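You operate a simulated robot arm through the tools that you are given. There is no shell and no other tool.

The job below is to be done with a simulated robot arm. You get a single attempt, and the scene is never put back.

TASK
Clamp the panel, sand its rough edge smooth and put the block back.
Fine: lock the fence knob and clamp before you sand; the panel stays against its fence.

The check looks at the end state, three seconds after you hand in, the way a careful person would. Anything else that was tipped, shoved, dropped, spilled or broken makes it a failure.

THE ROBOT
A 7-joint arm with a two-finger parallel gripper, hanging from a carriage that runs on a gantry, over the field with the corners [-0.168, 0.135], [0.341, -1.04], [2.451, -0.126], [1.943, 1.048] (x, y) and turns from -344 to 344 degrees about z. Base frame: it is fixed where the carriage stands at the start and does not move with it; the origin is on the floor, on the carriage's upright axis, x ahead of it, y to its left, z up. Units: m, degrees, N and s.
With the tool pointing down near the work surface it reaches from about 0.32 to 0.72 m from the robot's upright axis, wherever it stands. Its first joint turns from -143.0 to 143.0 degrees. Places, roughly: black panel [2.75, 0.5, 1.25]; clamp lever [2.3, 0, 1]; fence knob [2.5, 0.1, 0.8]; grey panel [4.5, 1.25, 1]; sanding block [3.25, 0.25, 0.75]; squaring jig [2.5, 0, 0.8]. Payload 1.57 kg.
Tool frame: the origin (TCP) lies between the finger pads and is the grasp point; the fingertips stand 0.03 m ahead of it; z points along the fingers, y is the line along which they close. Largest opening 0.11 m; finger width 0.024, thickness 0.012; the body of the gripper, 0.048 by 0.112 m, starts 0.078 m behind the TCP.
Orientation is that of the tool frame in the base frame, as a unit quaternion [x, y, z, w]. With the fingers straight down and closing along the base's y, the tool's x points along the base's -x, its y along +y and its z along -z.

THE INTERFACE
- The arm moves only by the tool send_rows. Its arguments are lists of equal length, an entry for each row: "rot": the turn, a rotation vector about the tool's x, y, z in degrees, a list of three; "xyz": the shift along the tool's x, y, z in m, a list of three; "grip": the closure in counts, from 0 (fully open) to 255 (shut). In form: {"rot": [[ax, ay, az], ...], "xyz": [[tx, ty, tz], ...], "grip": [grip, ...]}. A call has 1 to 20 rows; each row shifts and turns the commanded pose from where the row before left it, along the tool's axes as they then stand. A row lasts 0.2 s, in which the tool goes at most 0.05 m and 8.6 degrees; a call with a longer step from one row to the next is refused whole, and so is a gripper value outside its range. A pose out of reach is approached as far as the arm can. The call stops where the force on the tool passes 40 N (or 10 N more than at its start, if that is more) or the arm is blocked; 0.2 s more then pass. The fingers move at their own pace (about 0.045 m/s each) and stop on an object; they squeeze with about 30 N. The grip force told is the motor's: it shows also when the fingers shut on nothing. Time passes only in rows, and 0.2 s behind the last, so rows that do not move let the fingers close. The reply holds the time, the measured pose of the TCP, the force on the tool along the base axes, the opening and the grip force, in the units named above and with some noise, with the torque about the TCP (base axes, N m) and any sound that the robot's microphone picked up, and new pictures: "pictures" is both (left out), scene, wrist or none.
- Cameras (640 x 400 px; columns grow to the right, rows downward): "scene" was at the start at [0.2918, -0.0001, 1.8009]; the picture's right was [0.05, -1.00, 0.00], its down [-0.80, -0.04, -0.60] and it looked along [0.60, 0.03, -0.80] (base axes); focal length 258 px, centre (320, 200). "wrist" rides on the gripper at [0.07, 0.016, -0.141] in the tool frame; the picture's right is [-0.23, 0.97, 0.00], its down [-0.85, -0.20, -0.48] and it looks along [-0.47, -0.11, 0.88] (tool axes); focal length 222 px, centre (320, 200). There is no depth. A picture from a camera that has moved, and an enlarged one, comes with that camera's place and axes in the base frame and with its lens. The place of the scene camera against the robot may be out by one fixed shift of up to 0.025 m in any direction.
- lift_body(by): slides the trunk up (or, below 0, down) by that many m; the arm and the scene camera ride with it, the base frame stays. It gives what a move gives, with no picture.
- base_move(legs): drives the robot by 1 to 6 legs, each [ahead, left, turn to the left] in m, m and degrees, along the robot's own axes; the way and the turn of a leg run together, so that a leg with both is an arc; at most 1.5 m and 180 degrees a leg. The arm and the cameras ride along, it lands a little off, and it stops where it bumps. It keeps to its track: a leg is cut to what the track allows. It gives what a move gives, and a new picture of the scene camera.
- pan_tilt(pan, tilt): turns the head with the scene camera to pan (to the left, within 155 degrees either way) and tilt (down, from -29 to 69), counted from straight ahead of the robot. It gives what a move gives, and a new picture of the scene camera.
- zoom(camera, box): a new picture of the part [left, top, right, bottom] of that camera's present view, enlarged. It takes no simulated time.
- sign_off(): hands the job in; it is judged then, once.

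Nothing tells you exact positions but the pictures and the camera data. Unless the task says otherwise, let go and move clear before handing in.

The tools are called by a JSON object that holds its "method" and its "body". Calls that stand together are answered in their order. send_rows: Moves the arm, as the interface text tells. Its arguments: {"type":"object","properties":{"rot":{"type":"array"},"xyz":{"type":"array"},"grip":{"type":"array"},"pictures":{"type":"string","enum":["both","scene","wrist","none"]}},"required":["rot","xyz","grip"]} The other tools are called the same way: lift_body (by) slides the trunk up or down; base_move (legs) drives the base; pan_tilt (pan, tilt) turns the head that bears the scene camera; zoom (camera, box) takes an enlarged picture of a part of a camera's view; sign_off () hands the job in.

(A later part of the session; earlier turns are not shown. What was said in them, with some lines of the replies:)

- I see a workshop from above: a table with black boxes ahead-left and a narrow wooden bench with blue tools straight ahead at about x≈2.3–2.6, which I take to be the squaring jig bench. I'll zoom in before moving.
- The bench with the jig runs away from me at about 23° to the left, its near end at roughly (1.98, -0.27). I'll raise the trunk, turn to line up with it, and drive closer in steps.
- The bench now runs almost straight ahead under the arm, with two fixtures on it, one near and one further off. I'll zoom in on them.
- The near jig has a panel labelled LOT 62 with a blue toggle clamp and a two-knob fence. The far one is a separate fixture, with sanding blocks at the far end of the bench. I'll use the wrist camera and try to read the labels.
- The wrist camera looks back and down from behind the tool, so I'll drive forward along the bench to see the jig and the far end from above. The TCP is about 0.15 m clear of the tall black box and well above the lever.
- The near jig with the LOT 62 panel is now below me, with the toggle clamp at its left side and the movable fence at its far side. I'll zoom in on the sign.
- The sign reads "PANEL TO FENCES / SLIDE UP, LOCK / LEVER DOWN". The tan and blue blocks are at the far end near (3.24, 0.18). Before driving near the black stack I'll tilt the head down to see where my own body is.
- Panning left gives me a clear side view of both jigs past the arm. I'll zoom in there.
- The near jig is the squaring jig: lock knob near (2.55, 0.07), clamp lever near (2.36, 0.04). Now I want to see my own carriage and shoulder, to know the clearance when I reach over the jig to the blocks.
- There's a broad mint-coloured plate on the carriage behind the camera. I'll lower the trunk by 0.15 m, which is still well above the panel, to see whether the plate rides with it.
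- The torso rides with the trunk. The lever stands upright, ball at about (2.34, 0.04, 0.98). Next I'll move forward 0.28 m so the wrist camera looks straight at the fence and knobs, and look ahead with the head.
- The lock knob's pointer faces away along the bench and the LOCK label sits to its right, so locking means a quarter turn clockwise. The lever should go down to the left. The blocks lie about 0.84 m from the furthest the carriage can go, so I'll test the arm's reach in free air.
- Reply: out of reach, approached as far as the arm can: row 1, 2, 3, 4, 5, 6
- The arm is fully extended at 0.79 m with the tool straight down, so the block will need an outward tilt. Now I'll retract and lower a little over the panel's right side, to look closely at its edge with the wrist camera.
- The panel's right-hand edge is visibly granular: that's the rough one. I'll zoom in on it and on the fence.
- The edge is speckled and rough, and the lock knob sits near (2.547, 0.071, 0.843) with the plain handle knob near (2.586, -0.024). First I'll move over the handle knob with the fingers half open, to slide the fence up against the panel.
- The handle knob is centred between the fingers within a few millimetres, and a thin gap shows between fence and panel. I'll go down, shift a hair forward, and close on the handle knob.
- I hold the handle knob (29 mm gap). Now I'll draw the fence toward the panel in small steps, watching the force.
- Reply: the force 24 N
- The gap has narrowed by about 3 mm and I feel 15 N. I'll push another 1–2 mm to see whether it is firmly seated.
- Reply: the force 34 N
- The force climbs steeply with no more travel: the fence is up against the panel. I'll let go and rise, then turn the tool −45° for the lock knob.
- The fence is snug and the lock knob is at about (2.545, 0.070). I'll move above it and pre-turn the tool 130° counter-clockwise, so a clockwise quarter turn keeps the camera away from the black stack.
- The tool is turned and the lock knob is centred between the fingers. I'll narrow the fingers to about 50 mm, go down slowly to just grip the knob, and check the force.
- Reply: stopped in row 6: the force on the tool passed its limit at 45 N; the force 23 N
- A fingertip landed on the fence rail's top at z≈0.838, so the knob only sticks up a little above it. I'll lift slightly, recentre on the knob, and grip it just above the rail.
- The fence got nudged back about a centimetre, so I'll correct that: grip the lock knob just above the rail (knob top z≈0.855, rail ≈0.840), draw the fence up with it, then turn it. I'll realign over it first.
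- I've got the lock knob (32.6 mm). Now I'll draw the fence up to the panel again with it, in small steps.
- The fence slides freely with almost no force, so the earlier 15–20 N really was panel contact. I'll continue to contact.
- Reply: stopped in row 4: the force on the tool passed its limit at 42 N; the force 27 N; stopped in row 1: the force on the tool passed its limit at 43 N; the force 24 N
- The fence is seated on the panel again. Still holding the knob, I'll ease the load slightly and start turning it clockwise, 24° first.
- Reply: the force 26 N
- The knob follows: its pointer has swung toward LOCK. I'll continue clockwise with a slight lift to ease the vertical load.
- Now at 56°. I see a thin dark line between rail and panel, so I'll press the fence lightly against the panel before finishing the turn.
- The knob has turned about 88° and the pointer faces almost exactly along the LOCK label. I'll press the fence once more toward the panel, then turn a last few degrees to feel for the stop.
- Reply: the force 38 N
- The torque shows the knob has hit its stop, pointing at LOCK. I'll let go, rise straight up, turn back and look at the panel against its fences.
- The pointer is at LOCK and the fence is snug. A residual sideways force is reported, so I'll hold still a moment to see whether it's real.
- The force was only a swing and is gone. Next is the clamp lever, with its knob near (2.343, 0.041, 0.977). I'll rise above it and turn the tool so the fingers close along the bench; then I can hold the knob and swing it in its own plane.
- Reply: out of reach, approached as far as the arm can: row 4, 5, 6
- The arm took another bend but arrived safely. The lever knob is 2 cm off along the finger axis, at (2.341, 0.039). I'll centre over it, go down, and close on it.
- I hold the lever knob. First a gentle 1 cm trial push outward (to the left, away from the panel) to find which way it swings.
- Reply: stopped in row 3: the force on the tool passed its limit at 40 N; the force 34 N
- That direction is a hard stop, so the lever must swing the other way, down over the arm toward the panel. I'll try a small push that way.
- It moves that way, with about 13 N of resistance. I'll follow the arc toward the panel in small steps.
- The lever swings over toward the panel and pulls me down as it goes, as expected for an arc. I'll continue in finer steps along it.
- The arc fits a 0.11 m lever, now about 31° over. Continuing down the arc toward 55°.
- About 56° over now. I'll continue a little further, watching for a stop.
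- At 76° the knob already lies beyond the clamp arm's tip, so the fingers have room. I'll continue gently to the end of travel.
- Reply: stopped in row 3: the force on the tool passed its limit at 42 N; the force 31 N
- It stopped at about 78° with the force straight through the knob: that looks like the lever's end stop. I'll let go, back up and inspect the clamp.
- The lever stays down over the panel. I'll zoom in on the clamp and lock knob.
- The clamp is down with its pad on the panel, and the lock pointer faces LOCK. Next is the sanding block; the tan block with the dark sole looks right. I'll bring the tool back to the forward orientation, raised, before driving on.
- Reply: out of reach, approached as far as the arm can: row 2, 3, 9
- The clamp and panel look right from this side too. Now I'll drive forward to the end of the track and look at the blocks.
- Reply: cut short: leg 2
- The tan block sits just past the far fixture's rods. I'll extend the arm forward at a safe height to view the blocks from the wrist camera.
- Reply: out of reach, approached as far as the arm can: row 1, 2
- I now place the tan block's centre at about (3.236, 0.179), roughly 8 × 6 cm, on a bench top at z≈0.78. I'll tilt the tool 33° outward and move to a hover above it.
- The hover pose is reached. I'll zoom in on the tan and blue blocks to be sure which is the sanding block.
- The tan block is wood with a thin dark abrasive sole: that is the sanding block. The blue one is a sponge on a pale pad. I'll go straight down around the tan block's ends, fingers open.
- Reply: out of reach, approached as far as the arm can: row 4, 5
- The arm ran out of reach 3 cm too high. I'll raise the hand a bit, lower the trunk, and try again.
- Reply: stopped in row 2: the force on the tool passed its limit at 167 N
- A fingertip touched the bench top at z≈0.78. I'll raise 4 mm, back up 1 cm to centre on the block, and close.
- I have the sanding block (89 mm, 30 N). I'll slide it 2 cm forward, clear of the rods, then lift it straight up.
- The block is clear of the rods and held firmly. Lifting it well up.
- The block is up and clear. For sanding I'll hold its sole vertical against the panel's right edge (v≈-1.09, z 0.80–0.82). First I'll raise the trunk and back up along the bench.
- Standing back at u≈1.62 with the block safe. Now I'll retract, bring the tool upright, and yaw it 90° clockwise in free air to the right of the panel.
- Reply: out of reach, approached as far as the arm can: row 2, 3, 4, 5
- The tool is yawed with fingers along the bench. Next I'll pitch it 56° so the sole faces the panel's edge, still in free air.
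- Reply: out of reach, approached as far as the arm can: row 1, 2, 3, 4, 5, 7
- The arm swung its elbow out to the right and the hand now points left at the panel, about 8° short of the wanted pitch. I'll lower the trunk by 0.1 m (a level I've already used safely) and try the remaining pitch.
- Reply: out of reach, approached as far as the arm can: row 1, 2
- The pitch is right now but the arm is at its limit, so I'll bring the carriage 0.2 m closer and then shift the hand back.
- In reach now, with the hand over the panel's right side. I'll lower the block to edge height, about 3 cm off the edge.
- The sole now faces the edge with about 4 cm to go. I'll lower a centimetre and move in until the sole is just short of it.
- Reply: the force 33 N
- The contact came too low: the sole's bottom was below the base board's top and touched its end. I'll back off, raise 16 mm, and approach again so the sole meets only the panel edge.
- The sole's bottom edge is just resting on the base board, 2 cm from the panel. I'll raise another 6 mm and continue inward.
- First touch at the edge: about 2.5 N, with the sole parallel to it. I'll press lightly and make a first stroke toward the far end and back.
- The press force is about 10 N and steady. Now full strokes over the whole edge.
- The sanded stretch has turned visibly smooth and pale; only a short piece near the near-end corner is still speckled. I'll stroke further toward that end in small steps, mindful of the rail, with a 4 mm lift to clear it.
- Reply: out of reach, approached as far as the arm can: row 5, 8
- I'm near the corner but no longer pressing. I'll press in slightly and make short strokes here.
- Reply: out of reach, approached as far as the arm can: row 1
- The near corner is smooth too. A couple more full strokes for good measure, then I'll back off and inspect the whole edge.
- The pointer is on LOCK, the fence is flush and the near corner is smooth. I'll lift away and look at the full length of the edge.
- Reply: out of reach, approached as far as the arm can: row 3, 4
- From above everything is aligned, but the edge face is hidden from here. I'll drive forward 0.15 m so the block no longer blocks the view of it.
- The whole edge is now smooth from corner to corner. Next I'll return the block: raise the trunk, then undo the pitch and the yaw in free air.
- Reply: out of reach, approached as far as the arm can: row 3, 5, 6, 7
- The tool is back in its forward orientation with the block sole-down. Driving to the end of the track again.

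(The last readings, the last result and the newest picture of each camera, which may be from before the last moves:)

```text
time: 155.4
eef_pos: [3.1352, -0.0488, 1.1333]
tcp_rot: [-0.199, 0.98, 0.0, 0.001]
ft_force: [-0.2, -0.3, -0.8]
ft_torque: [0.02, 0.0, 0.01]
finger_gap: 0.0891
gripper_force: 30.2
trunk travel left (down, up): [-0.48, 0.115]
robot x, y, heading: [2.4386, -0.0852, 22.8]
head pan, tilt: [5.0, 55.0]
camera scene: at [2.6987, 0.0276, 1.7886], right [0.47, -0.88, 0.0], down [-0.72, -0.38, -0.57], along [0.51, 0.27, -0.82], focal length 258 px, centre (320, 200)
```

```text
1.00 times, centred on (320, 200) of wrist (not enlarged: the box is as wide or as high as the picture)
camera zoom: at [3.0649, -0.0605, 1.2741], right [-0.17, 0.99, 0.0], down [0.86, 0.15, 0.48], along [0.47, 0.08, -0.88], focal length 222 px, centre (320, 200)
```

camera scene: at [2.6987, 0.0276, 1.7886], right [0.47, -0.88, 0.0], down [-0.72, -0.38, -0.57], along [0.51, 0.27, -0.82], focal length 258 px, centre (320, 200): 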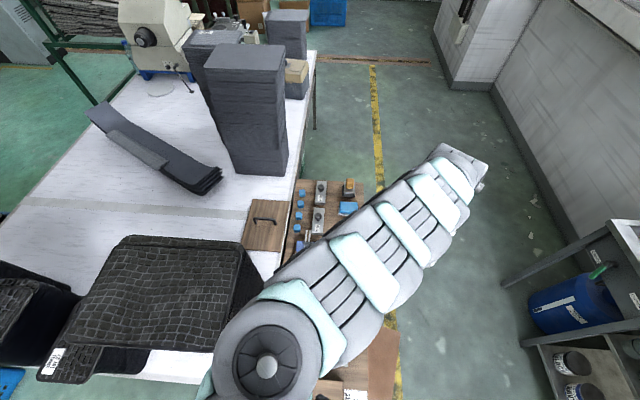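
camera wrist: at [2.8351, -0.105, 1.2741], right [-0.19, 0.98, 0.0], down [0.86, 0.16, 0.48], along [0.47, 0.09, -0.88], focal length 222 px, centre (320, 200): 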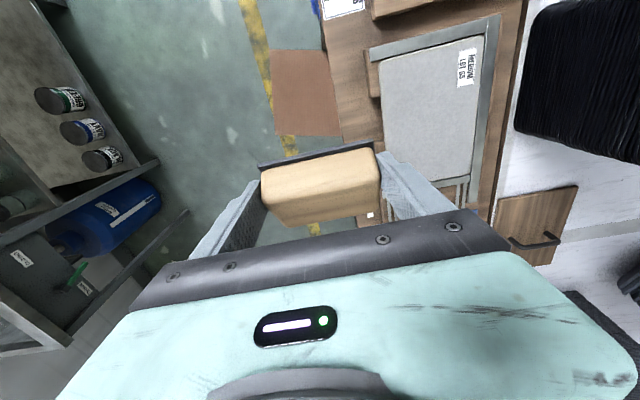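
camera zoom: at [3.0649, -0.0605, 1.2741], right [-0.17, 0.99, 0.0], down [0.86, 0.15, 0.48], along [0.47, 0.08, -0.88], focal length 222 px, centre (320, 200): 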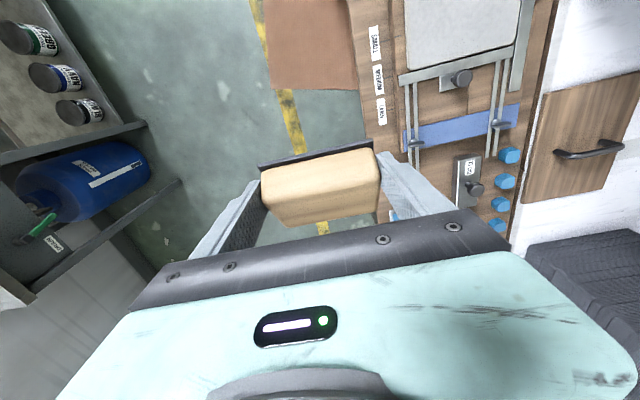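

{"method": "lift_body", "body": {"by": -0.1}}

{"method": "send_rows", "body": {"rot": [[0, 0, 0], [0, 0, 0], [0, 0, 0], [0, 0, 0], [0, -8.5, 0], [0, -8.5, 0], [0, -8.5, 0], [0, -8.5, 0], [0, 0, 0]], "xyz": [[-0.01, 0.042, 0], [-0.01, 0.042, 0], [-0.01, 0.042, 0], [-0.01, 0.042, 0], [0, 0, 0], [0, 0, 0], [0, 0, 0], [0, 0, 0], [0, 0, 0]], "grip": [255, 255, 255, 255, 255, 255, 255, 255, 255], "pictures": "both"}}

```text
time: 156.7
eef_pos: [3.1355, -0.0481, 1.0339]
tcp_rot: [-0.199, 0.98, 0.001, 0.001]
ft_force: [-0.3, 0.0, -0.4]
ft_torque: [0.0, 0.05, 0.01]
finger_gap: 0.0892
gripper_force: 30.0
trunk travel left (down, up): [-0.38, 0.215]
robot x, y, heading: [2.4348, -0.0903, 23.0]
head pan, tilt: [5.0, 55.0]
```

```text
time: 158.7
eef_pos: [3.2181, 0.1503, 0.9871]
tcp_rot: [-0.19, 0.937, 0.058, 0.288]
ft_force: [-0.2, 0.4, -1.5]
ft_torque: [0.03, 0.03, -0.02]
finger_gap: 0.0894
gripper_force: 30.5
out of reach, approached as far as the arm can: row 2, 5, 6, 7, 8
trunk travel left (down, up): [-0.38, 0.215]
robot x, y, heading: [2.4328, -0.0876, 22.9]
head pan, tilt: [5.0, 55.0]
camera scene: at [2.6987, 0.0276, 1.6886], right [0.47, -0.88, 0.0], down [-0.72, -0.38, -0.57], along [0.51, 0.27, -0.82], focal length 258 px, centre (320, 200)
camera wrist: at [3.0871, 0.1126, 1.0645], right [-0.21, 0.97, 0.13], down [0.48, -0.01, 0.88], along [0.85, 0.24, -0.46], focal length 222 px, centre (320, 200)
```

scene: 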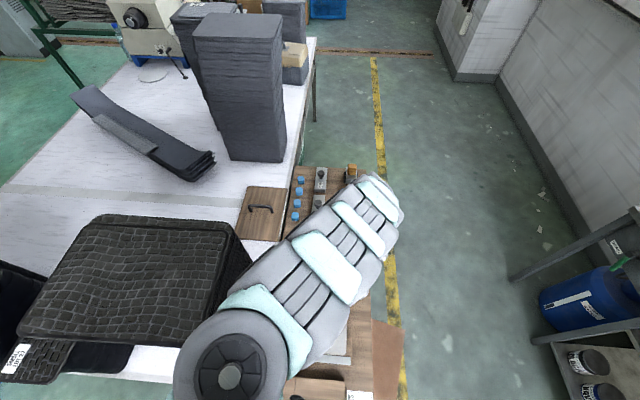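
wrist: 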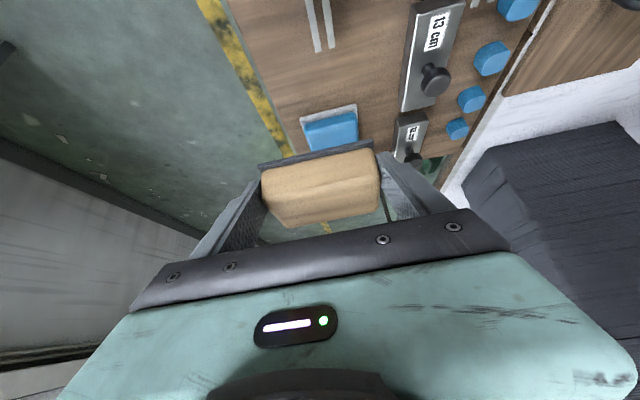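

The hand is close to the drop-off pose, but the elbow now sits to the left, nearer the black stack. I'll look at that clearance before going lower.

{"method": "pan_tilt", "body": {"pan": 40, "tilt": 65}}

{"method": "pan_tilt", "body": {"pan": 75, "tilt": 50}}

```text
time: 159.7
eef_pos: [3.2196, 0.1506, 0.9866]
tcp_rot: [-0.19, 0.937, 0.058, 0.288]
ft_force: [-1.2, -0.5, -1.3]
ft_torque: [-0.01, 0.03, -0.02]
finger_gap: 0.0892
gripper_force: 30.2
trunk travel left (down, up): [-0.38, 0.215]
robot x, y, heading: [2.4347, -0.0891, 22.8]
head pan, tilt: [40.0, 65.0]
camera scene: at [2.6627, 0.0479, 1.677], right [0.89, -0.46, 0.0], down [-0.41, -0.81, -0.42], along [0.19, 0.38, -0.91], focal length 258 px, centre (320, 200)
```

scene: 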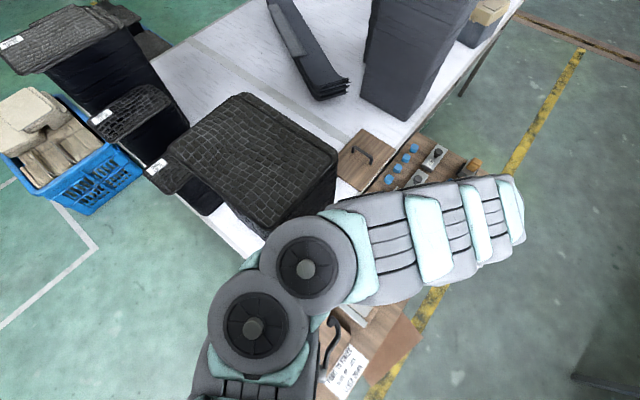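

```text
time: 160.7
eef_pos: [3.2197, 0.1506, 0.9881]
tcp_rot: [-0.191, 0.937, 0.059, 0.287]
ft_force: [-0.5, 0.3, -0.4]
ft_torque: [-0.03, 0.03, 0.01]
finger_gap: 0.0894
gripper_force: 29.6
trunk travel left (down, up): [-0.38, 0.215]
robot x, y, heading: [2.4349, -0.09, 22.7]
head pan, tilt: [75.0, 50.0]
camera scene: at [2.6245, 0.0701, 1.6951], right [0.99, 0.14, 0.0], down [0.1, -0.76, -0.64], along [-0.09, 0.64, -0.77], focal length 258 px, centre (320, 200)
```

scene: 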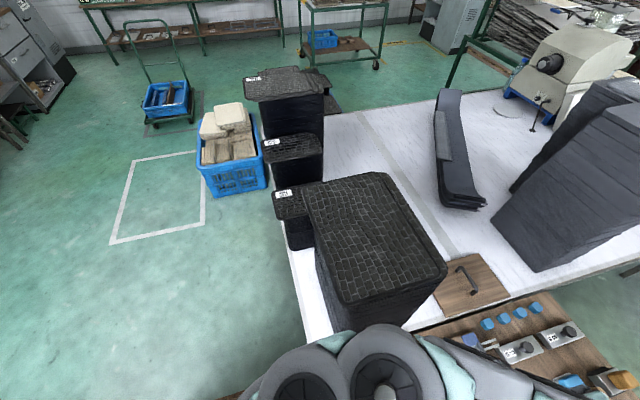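

By triangulation the elbow is about 6 cm to the right of the stack and above its top, and it will straighten further as I reach out. I'll align above the block's place and come down in stages, keeping an eye on it.

{"method": "send_rows", "body": {"rot": [[0, 0, 0], [0, 0, 0], [0, 0, 0], [0, 0, 0]], "xyz": [[-0.0281, 0.0177, 0.0191], [0.0169, 0, 0.0248], [0.0169, 0, 0.0248], [0, 0, 0]], "grip": [255, 255, 255, 255], "pictures": "both"}}

```text
time: 161.7
eef_pos: [3.2452, 0.1802, 0.9266]
tcp_rot: [-0.19, 0.937, 0.058, 0.287]
ft_force: [0.0, 0.4, -0.7]
ft_torque: [-0.02, 0.02, 0.02]
finger_gap: 0.0894
gripper_force: 29.7
trunk travel left (down, up): [-0.38, 0.215]
robot x, y, heading: [2.4308, -0.0868, 23.0]
head pan, tilt: [75.0, 50.0]
camera scene: at [2.6244, 0.0701, 1.6951], right [0.99, 0.14, 0.0], down [0.1, -0.76, -0.64], along [-0.09, 0.64, -0.77], focal length 258 px, centre (320, 200)
camera wrist: at [3.113, 0.1431, 1.0042], right [-0.21, 0.97, 0.13], down [0.48, -0.01, 0.88], along [0.85, 0.24, -0.47], focal length 222 px, centre (320, 200)
```

scene: 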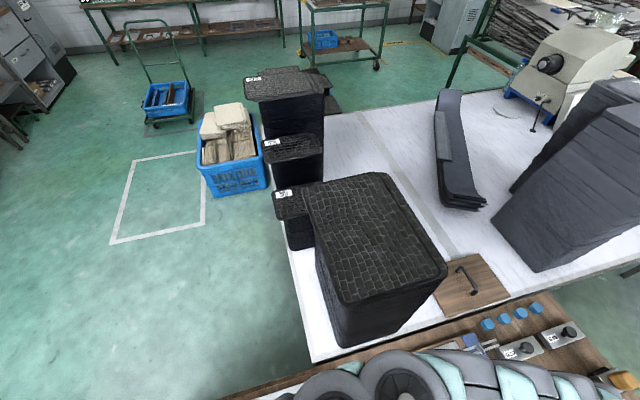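
wrist: 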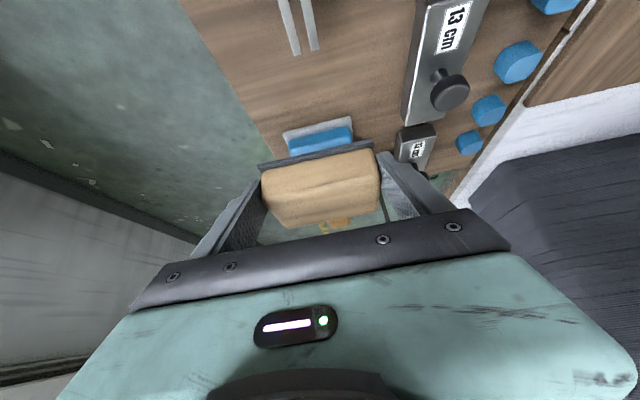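

{"method": "send_rows", "body": {"rot": [[0, 0, 0], [0, 0, 0], [0, 0, 0], [0, 0, 0], [0, 0, 0], [0, 0, 0]], "xyz": [[0.0149, 0, 0.0219], [0.0149, 0, 0.0219], [0.0149, 0, 0.0219], [0.0084, 0, 0.0124], [0.0045, 0, 0.0066], [0, 0, 0]], "grip": [255, 255, 255, 255, 255, 255], "pictures": "wrist"}}

{"method": "zoom", "body": {"camera": "wrist", "box": [160, 60, 480, 260]}}

```text
time: 163.1
eef_pos: [3.2445, 0.1808, 0.8248]
tcp_rot: [-0.19, 0.937, 0.058, 0.287]
ft_force: [-0.3, 0.7, -1.5]
ft_torque: [0.01, 0.02, 0.0]
finger_gap: 0.0891
gripper_force: 29.9
trunk travel left (down, up): [-0.38, 0.215]
robot x, y, heading: [2.4356, -0.0891, 23.0]
head pan, tilt: [75.0, 50.0]
camera wrist: at [3.1124, 0.1423, 0.9017], right [-0.2, 0.97, 0.13], down [0.48, -0.01, 0.88], along [0.85, 0.24, -0.47], focal length 222 px, centre (320, 200)
```

wrist: 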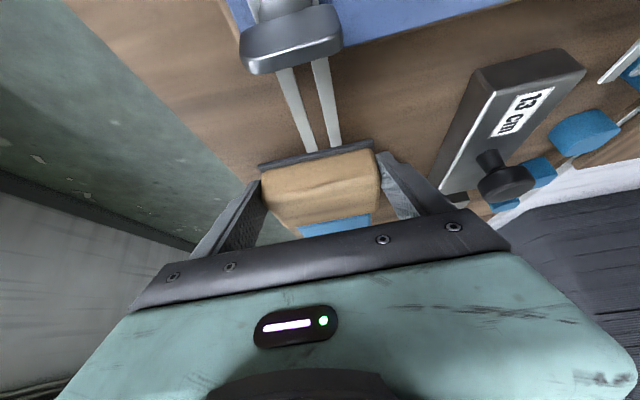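

```text
2.00 times, centred on (320, 160) of wrist
camera zoom: at [3.1124, 0.1423, 0.9017], right [-0.2, 0.97, 0.13], down [0.48, -0.01, 0.88], along [0.85, 0.24, -0.47], focal length 444 px, centre (320, 280)
```

zoom: 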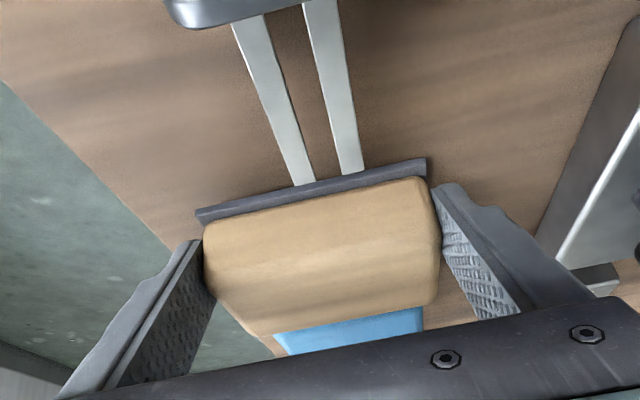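

{"method": "send_rows", "body": {"rot": [[0, 0, 0], [0, 0, 0], [0, 0, 0], [0, 0, 0]], "xyz": [[0.0017, 0, 0.0025], [0.0017, 0, 0.0025], [0.0014, 0, 0.0021], [0, 0, 0]], "grip": [255, 255, 255, 255], "pictures": "none"}}

```text
time: 164.1
eef_pos: [3.2448, 0.1814, 0.816]
tcp_rot: [-0.189, 0.937, 0.058, 0.287]
ft_force: [0.3, 0.3, 0.2]
ft_torque: [0.03, 0.03, -0.03]
finger_gap: 0.0894
gripper_force: 29.8
trunk travel left (down, up): [-0.38, 0.215]
robot x, y, heading: [2.4336, -0.0844, 23.1]
head pan, tilt: [75.0, 50.0]
```

The block is just touching the bench. I'll slide it back about 1.8 cm to its original spot, gently.

{"method": "send_rows", "body": {"rot": [[0, 0, 0], [0, 0, 0], [0, 0, 0], [0, 0, 0], [0, 0, 0], [0, 0, 0], [0, 0, 0]], "xyz": [[0.0025, 0, -0.0017], [0.0025, 0, -0.0017], [0.0025, 0, -0.0017], [0.0025, 0, -0.0017], [0.0025, 0, -0.0017], [0.0025, 0, -0.0017], [0, 0, 0]], "grip": [255, 255, 255, 255, 255, 255, 255], "pictures": "wrist"}}

{"method": "zoom", "body": {"camera": "wrist", "box": [160, 60, 480, 260]}}

```text
time: 165.7
eef_pos: [3.2279, 0.1735, 0.8164]
tcp_rot: [-0.19, 0.937, 0.058, 0.289]
ft_force: [0.9, -1.1, -1.1]
ft_torque: [-0.01, 0.02, 0.0]
finger_gap: 0.0894
gripper_force: 30.4
trunk travel left (down, up): [-0.38, 0.215]
robot x, y, heading: [2.4355, -0.0899, 22.5]
head pan, tilt: [75.0, 50.0]
camera wrist: at [3.0955, 0.1356, 0.894], right [-0.21, 0.97, 0.13], down [0.48, -0.01, 0.88], along [0.85, 0.24, -0.46], focal length 222 px, centre (320, 200)
```

wrist: 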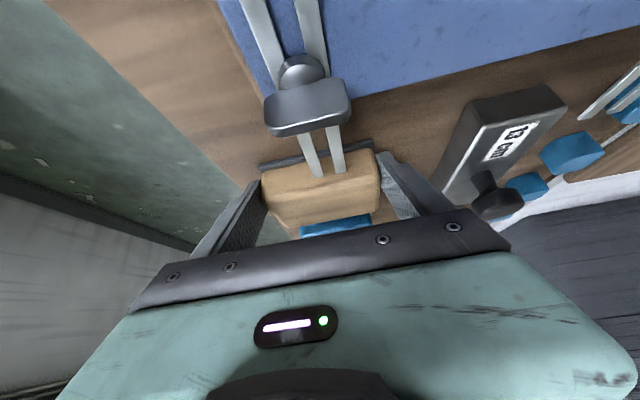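

```text
2.00 times, centred on (320, 160) of wrist
camera zoom: at [3.0955, 0.1356, 0.894], right [-0.21, 0.97, 0.13], down [0.48, -0.01, 0.88], along [0.85, 0.24, -0.46], focal length 444 px, centre (320, 280)
```

zoom: 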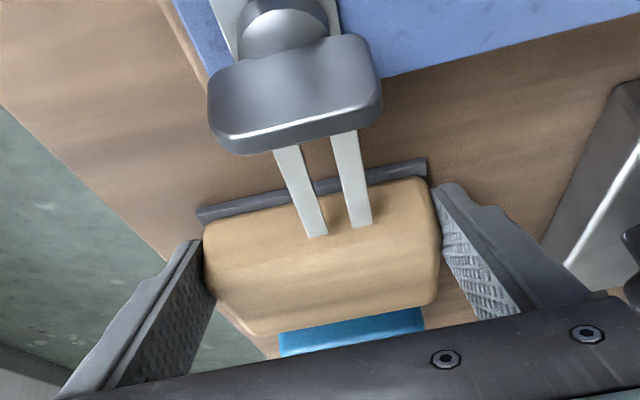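

This matches the picture from pick-up. I'll lower 1 mm and release.

{"method": "send_rows", "body": {"rot": [[0, 0, 0], [0, 0, 0], [0, 0, 0], [0, 0, 0], [0, 0, 0], [0, 0, 0]], "xyz": [[0.0006, 0, 0.0008], [0, 0, 0], [0, 0, 0], [0, 0, 0], [0, 0, 0], [0, 0, 0]], "grip": [255, 40, 20, 0, 0, 0], "pictures": "wrist"}}

{"method": "zoom", "body": {"camera": "wrist", "box": [160, 60, 480, 260]}}

```text
time: 167.1
eef_pos: [3.2293, 0.1748, 0.8161]
tcp_rot: [-0.189, 0.937, 0.057, 0.288]
ft_force: [-0.3, 0.5, -0.4]
ft_torque: [-0.03, -0.02, 0.03]
finger_gap: 0.1099
gripper_force: 0.1
trunk travel left (down, up): [-0.38, 0.215]
robot x, y, heading: [2.4339, -0.0914, 23.0]
head pan, tilt: [75.0, 50.0]
camera wrist: at [3.0957, 0.1358, 0.893], right [-0.21, 0.97, 0.13], down [0.48, -0.01, 0.88], along [0.85, 0.24, -0.47], focal length 222 px, centre (320, 200)
```

wrist: 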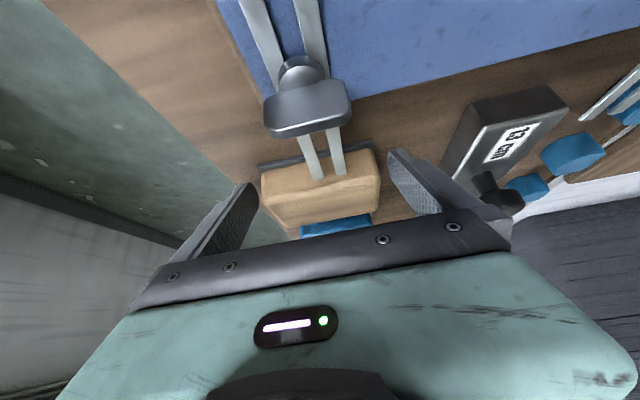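

```text
2.00 times, centred on (320, 160) of wrist
camera zoom: at [3.0957, 0.1358, 0.893], right [-0.21, 0.97, 0.13], down [0.48, -0.01, 0.88], along [0.85, 0.24, -0.47], focal length 444 px, centre (320, 280)
```

zoom: 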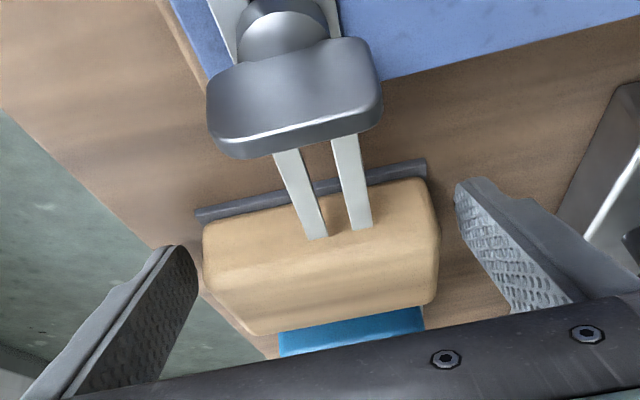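

Released; the block sits as it was. Going straight up and clear.

{"method": "send_rows", "body": {"rot": [[0, 0, 0], [0, 0, 0], [0, 0, 0], [0, 0, 0], [0, 0, 0], [0, 0, 0], [0, 0, 0]], "xyz": [[-0.0085, 0, -0.0124], [-0.0169, 0, -0.0248], [-0.0169, 0, -0.0248], [-0.0169, 0, -0.0248], [-0.0169, 0, -0.0248], [-0.0169, 0, -0.0248], [0, 0, 0]], "grip": [0, 0, 0, 0, 0, 0, 0], "pictures": "both"}}

{"method": "zoom", "body": {"camera": "wrist", "box": [200, 0, 480, 200]}}

```text
time: 168.7
eef_pos: [3.2294, 0.1742, 0.9798]
tcp_rot: [-0.19, 0.937, 0.058, 0.288]
ft_force: [0.7, -0.7, 0.6]
ft_torque: [0.05, 0.02, -0.01]
finger_gap: 0.1101
gripper_force: 0.0
trunk travel left (down, up): [-0.38, 0.215]
robot x, y, heading: [2.4333, -0.088, 22.9]
head pan, tilt: [75.0, 50.0]
camera scene: at [2.6245, 0.0702, 1.6951], right [0.99, 0.14, 0.0], down [0.11, -0.76, -0.64], along [-0.09, 0.64, -0.77], focal length 258 px, centre (320, 200)
camera wrist: at [3.0978, 0.136, 1.0566], right [-0.2, 0.97, 0.13], down [0.48, -0.01, 0.88], along [0.85, 0.24, -0.47], focal length 222 px, centre (320, 200)
```

scene: 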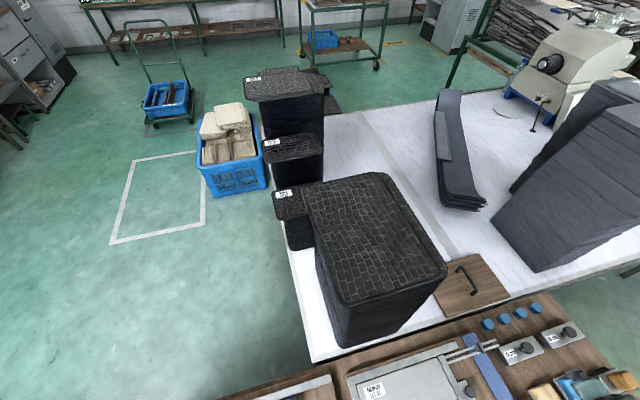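
wrist: 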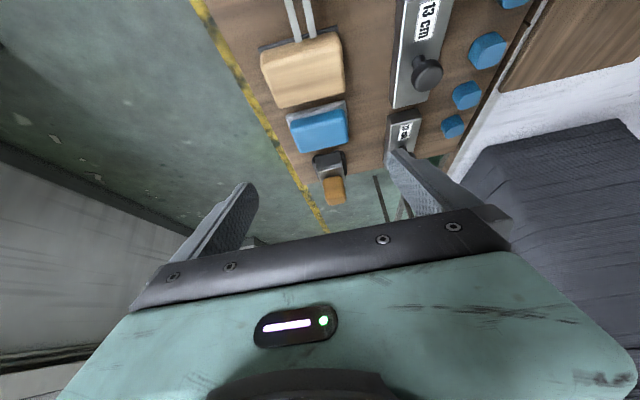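

```text
2.00 times, centred on (340, 100) of wrist
camera zoom: at [3.0978, 0.136, 1.0566], right [-0.2, 0.97, 0.13], down [0.48, -0.01, 0.88], along [0.85, 0.24, -0.47], focal length 444 px, centre (280, 400)
```

zoom: 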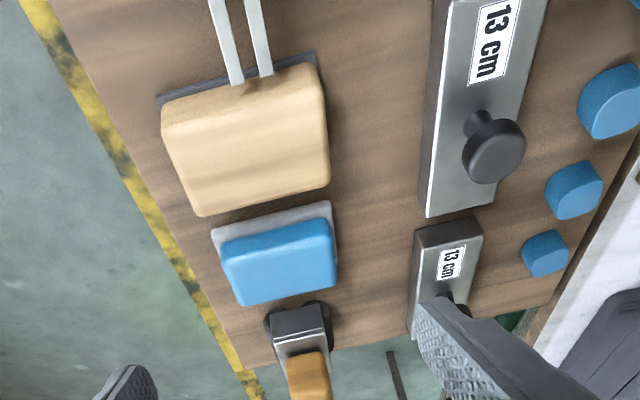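

The block is back in place and nothing around it has moved. I'll raise up, back away from the bench, and take a last look at everything.

{"method": "lift_body", "body": {"by": 0.2}}

{"method": "base_move", "body": {"legs": [[-0.7, 0.05, 0]]}}

{"method": "pan_tilt", "body": {"pan": 20, "tilt": 55}}

{"method": "zoom", "body": {"camera": "wrist", "box": [0, 0, 640, 400]}}

```text
time: 170.9
eef_pos: [3.2296, 0.1742, 1.1778]
tcp_rot: [-0.19, 0.937, 0.058, 0.286]
ft_force: [0.4, -0.7, -0.2]
ft_torque: [-0.04, 0.0, -0.03]
finger_gap: 0.1101
gripper_force: 0.0
trunk travel left (down, up): [-0.58, 0.015]
robot x, y, heading: [2.4365, -0.0876, 23.1]
head pan, tilt: [75.0, 50.0]
```

```text
time: 174.8
eef_pos: [2.5603, -0.0555, 1.179]
tcp_rot: [-0.191, 0.937, 0.058, 0.287]
ft_force: [-0.8, 0.5, -0.6]
ft_torque: [0.0, -0.02, 0.0]
finger_gap: 0.1099
gripper_force: 0.0
trunk travel left (down, up): [-0.58, 0.015]
robot x, y, heading: [1.764, -0.3154, 22.9]
head pan, tilt: [75.0, 50.0]
camera scene: at [1.9545, -0.1583, 1.8951], right [0.99, 0.14, 0.0], down [0.1, -0.76, -0.64], along [-0.09, 0.64, -0.77], focal length 258 px, centre (320, 200)
```

scene: 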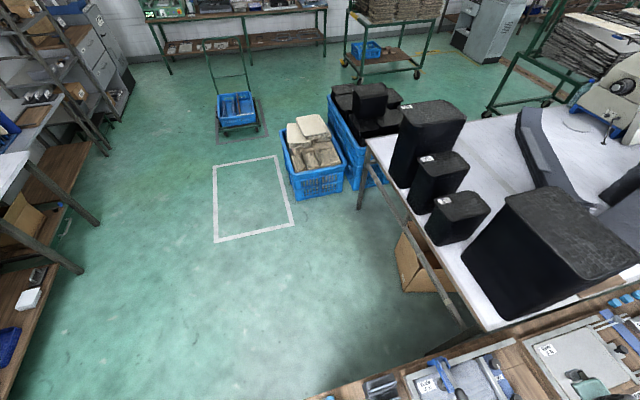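

```text
time: 176.0
eef_pos: [2.5598, -0.0545, 1.1792]
tcp_rot: [-0.19, 0.937, 0.058, 0.287]
ft_force: [-0.7, -0.4, 0.4]
ft_torque: [-0.01, 0.01, -0.01]
finger_gap: 0.1101
gripper_force: 0.1
trunk travel left (down, up): [-0.58, 0.015]
robot x, y, heading: [1.7633, -0.3198, 22.7]
head pan, tilt: [20.0, 55.0]
camera scene: at [2.0178, -0.1855, 1.8886], right [0.68, -0.73, 0.0], down [-0.6, -0.56, -0.57], along [0.42, 0.39, -0.82], focal length 258 px, centre (320, 200)
```

scene: 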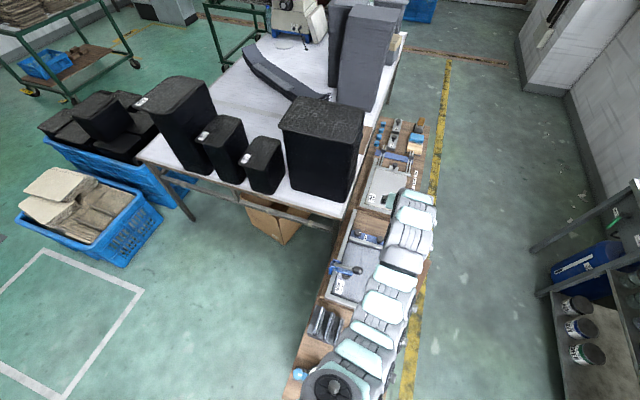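

```text
1.00 times, centred on (320, 200) of wrist (not enlarged: the box is as wide or as high as the picture)
camera zoom: at [2.4278, -0.0926, 1.2564], right [-0.2, 0.97, 0.13], down [0.48, -0.01, 0.88], along [0.85, 0.24, -0.47], focal length 222 px, centre (320, 200)
```

zoom: 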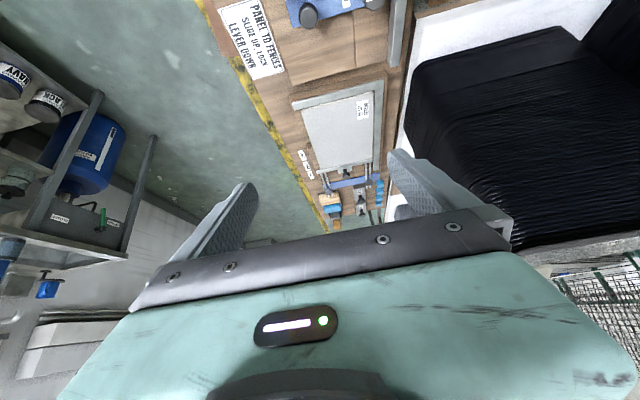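

{"method": "zoom", "body": {"camera": "scene", "box": [310, 215, 400, 310]}}

{"method": "zoom", "body": {"camera": "scene", "box": [350, 110, 440, 220]}}

{"method": "zoom", "body": {"camera": "scene", "box": [335, 225, 390, 275]}}

```text
4.21 times, centred on (355, 262) of scene
camera zoom: at [2.0178, -0.1855, 1.8886], right [0.68, -0.73, 0.0], down [-0.6, -0.56, -0.57], along [0.42, 0.39, -0.82], focal length 1086 px, centre (173, -63)
```

zoom: 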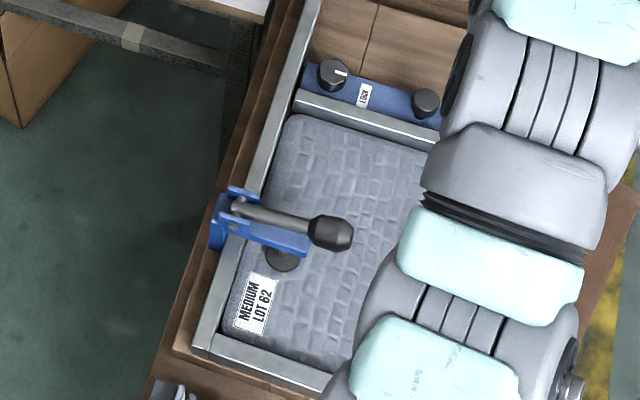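

```text
3.64 times, centred on (395, 165) of scene
camera zoom: at [2.0178, -0.1855, 1.8886], right [0.68, -0.73, 0.0], down [-0.6, -0.56, -0.57], along [0.42, 0.39, -0.82], focal length 938 px, centre (47, 327)
```

zoom: 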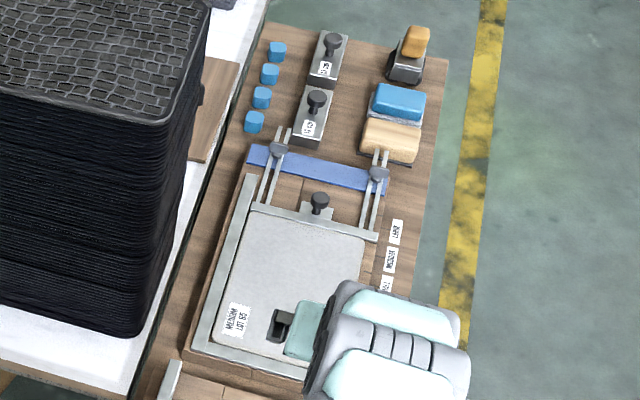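

```text
8.00 times, centred on (362, 250) of scene
camera zoom: at [2.0178, -0.1855, 1.8886], right [0.68, -0.73, 0.0], down [-0.6, -0.56, -0.57], along [0.42, 0.39, -0.82], focal length 2063 px, centre (-20, -200)
```

zoom: 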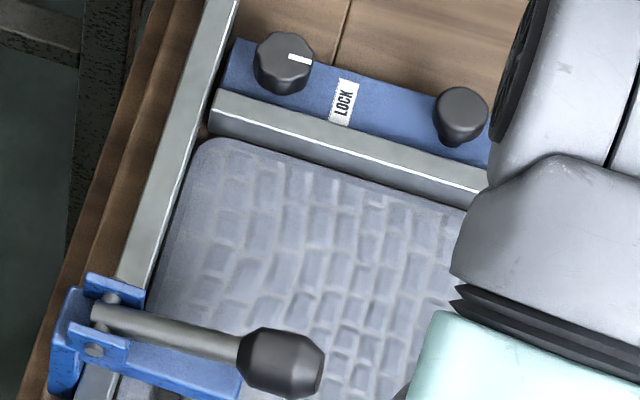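

The final check is good: fence snug with its knob on LOCK, lever down on the panel, edge smooth all along, sanding block back in its place, and the gripper empty and well clear. Handing in.

{"method": "sign_off", "body": {}}

```text
The job is handed in.
```

I clamped the panel, sanded its rough edge smooth from corner to corner, and put the sanding block back where it came from. I've handed the job in; no result has come back yet.

- **Fence:** I slid it up against the panel and turned its knob to the stop, with the pointer on LOCK. My first grip on the knob pushed the fence back about 1 cm, so I drew it up again before locking it.
- **Clamp:** The lever is down with its pad on the panel. In the last pictures the panel was still against its fences.
- **Sanding:** I locked and clamped before sanding. The speckled right-hand edge is now plain along its full length, checked in close-up.
- **Block:** It is sole-down within about 3 mm of its original spot, and the gripper is empty and clear of the bench.

There were two unplanned touches. A fingertip hit the bench top at about 167 N while I was reaching for the block, and the block pressed against the end of the base board at about 33 N. I saw no damage or shift from either one, and in the pictures nothing else on the bench or table looked moved.
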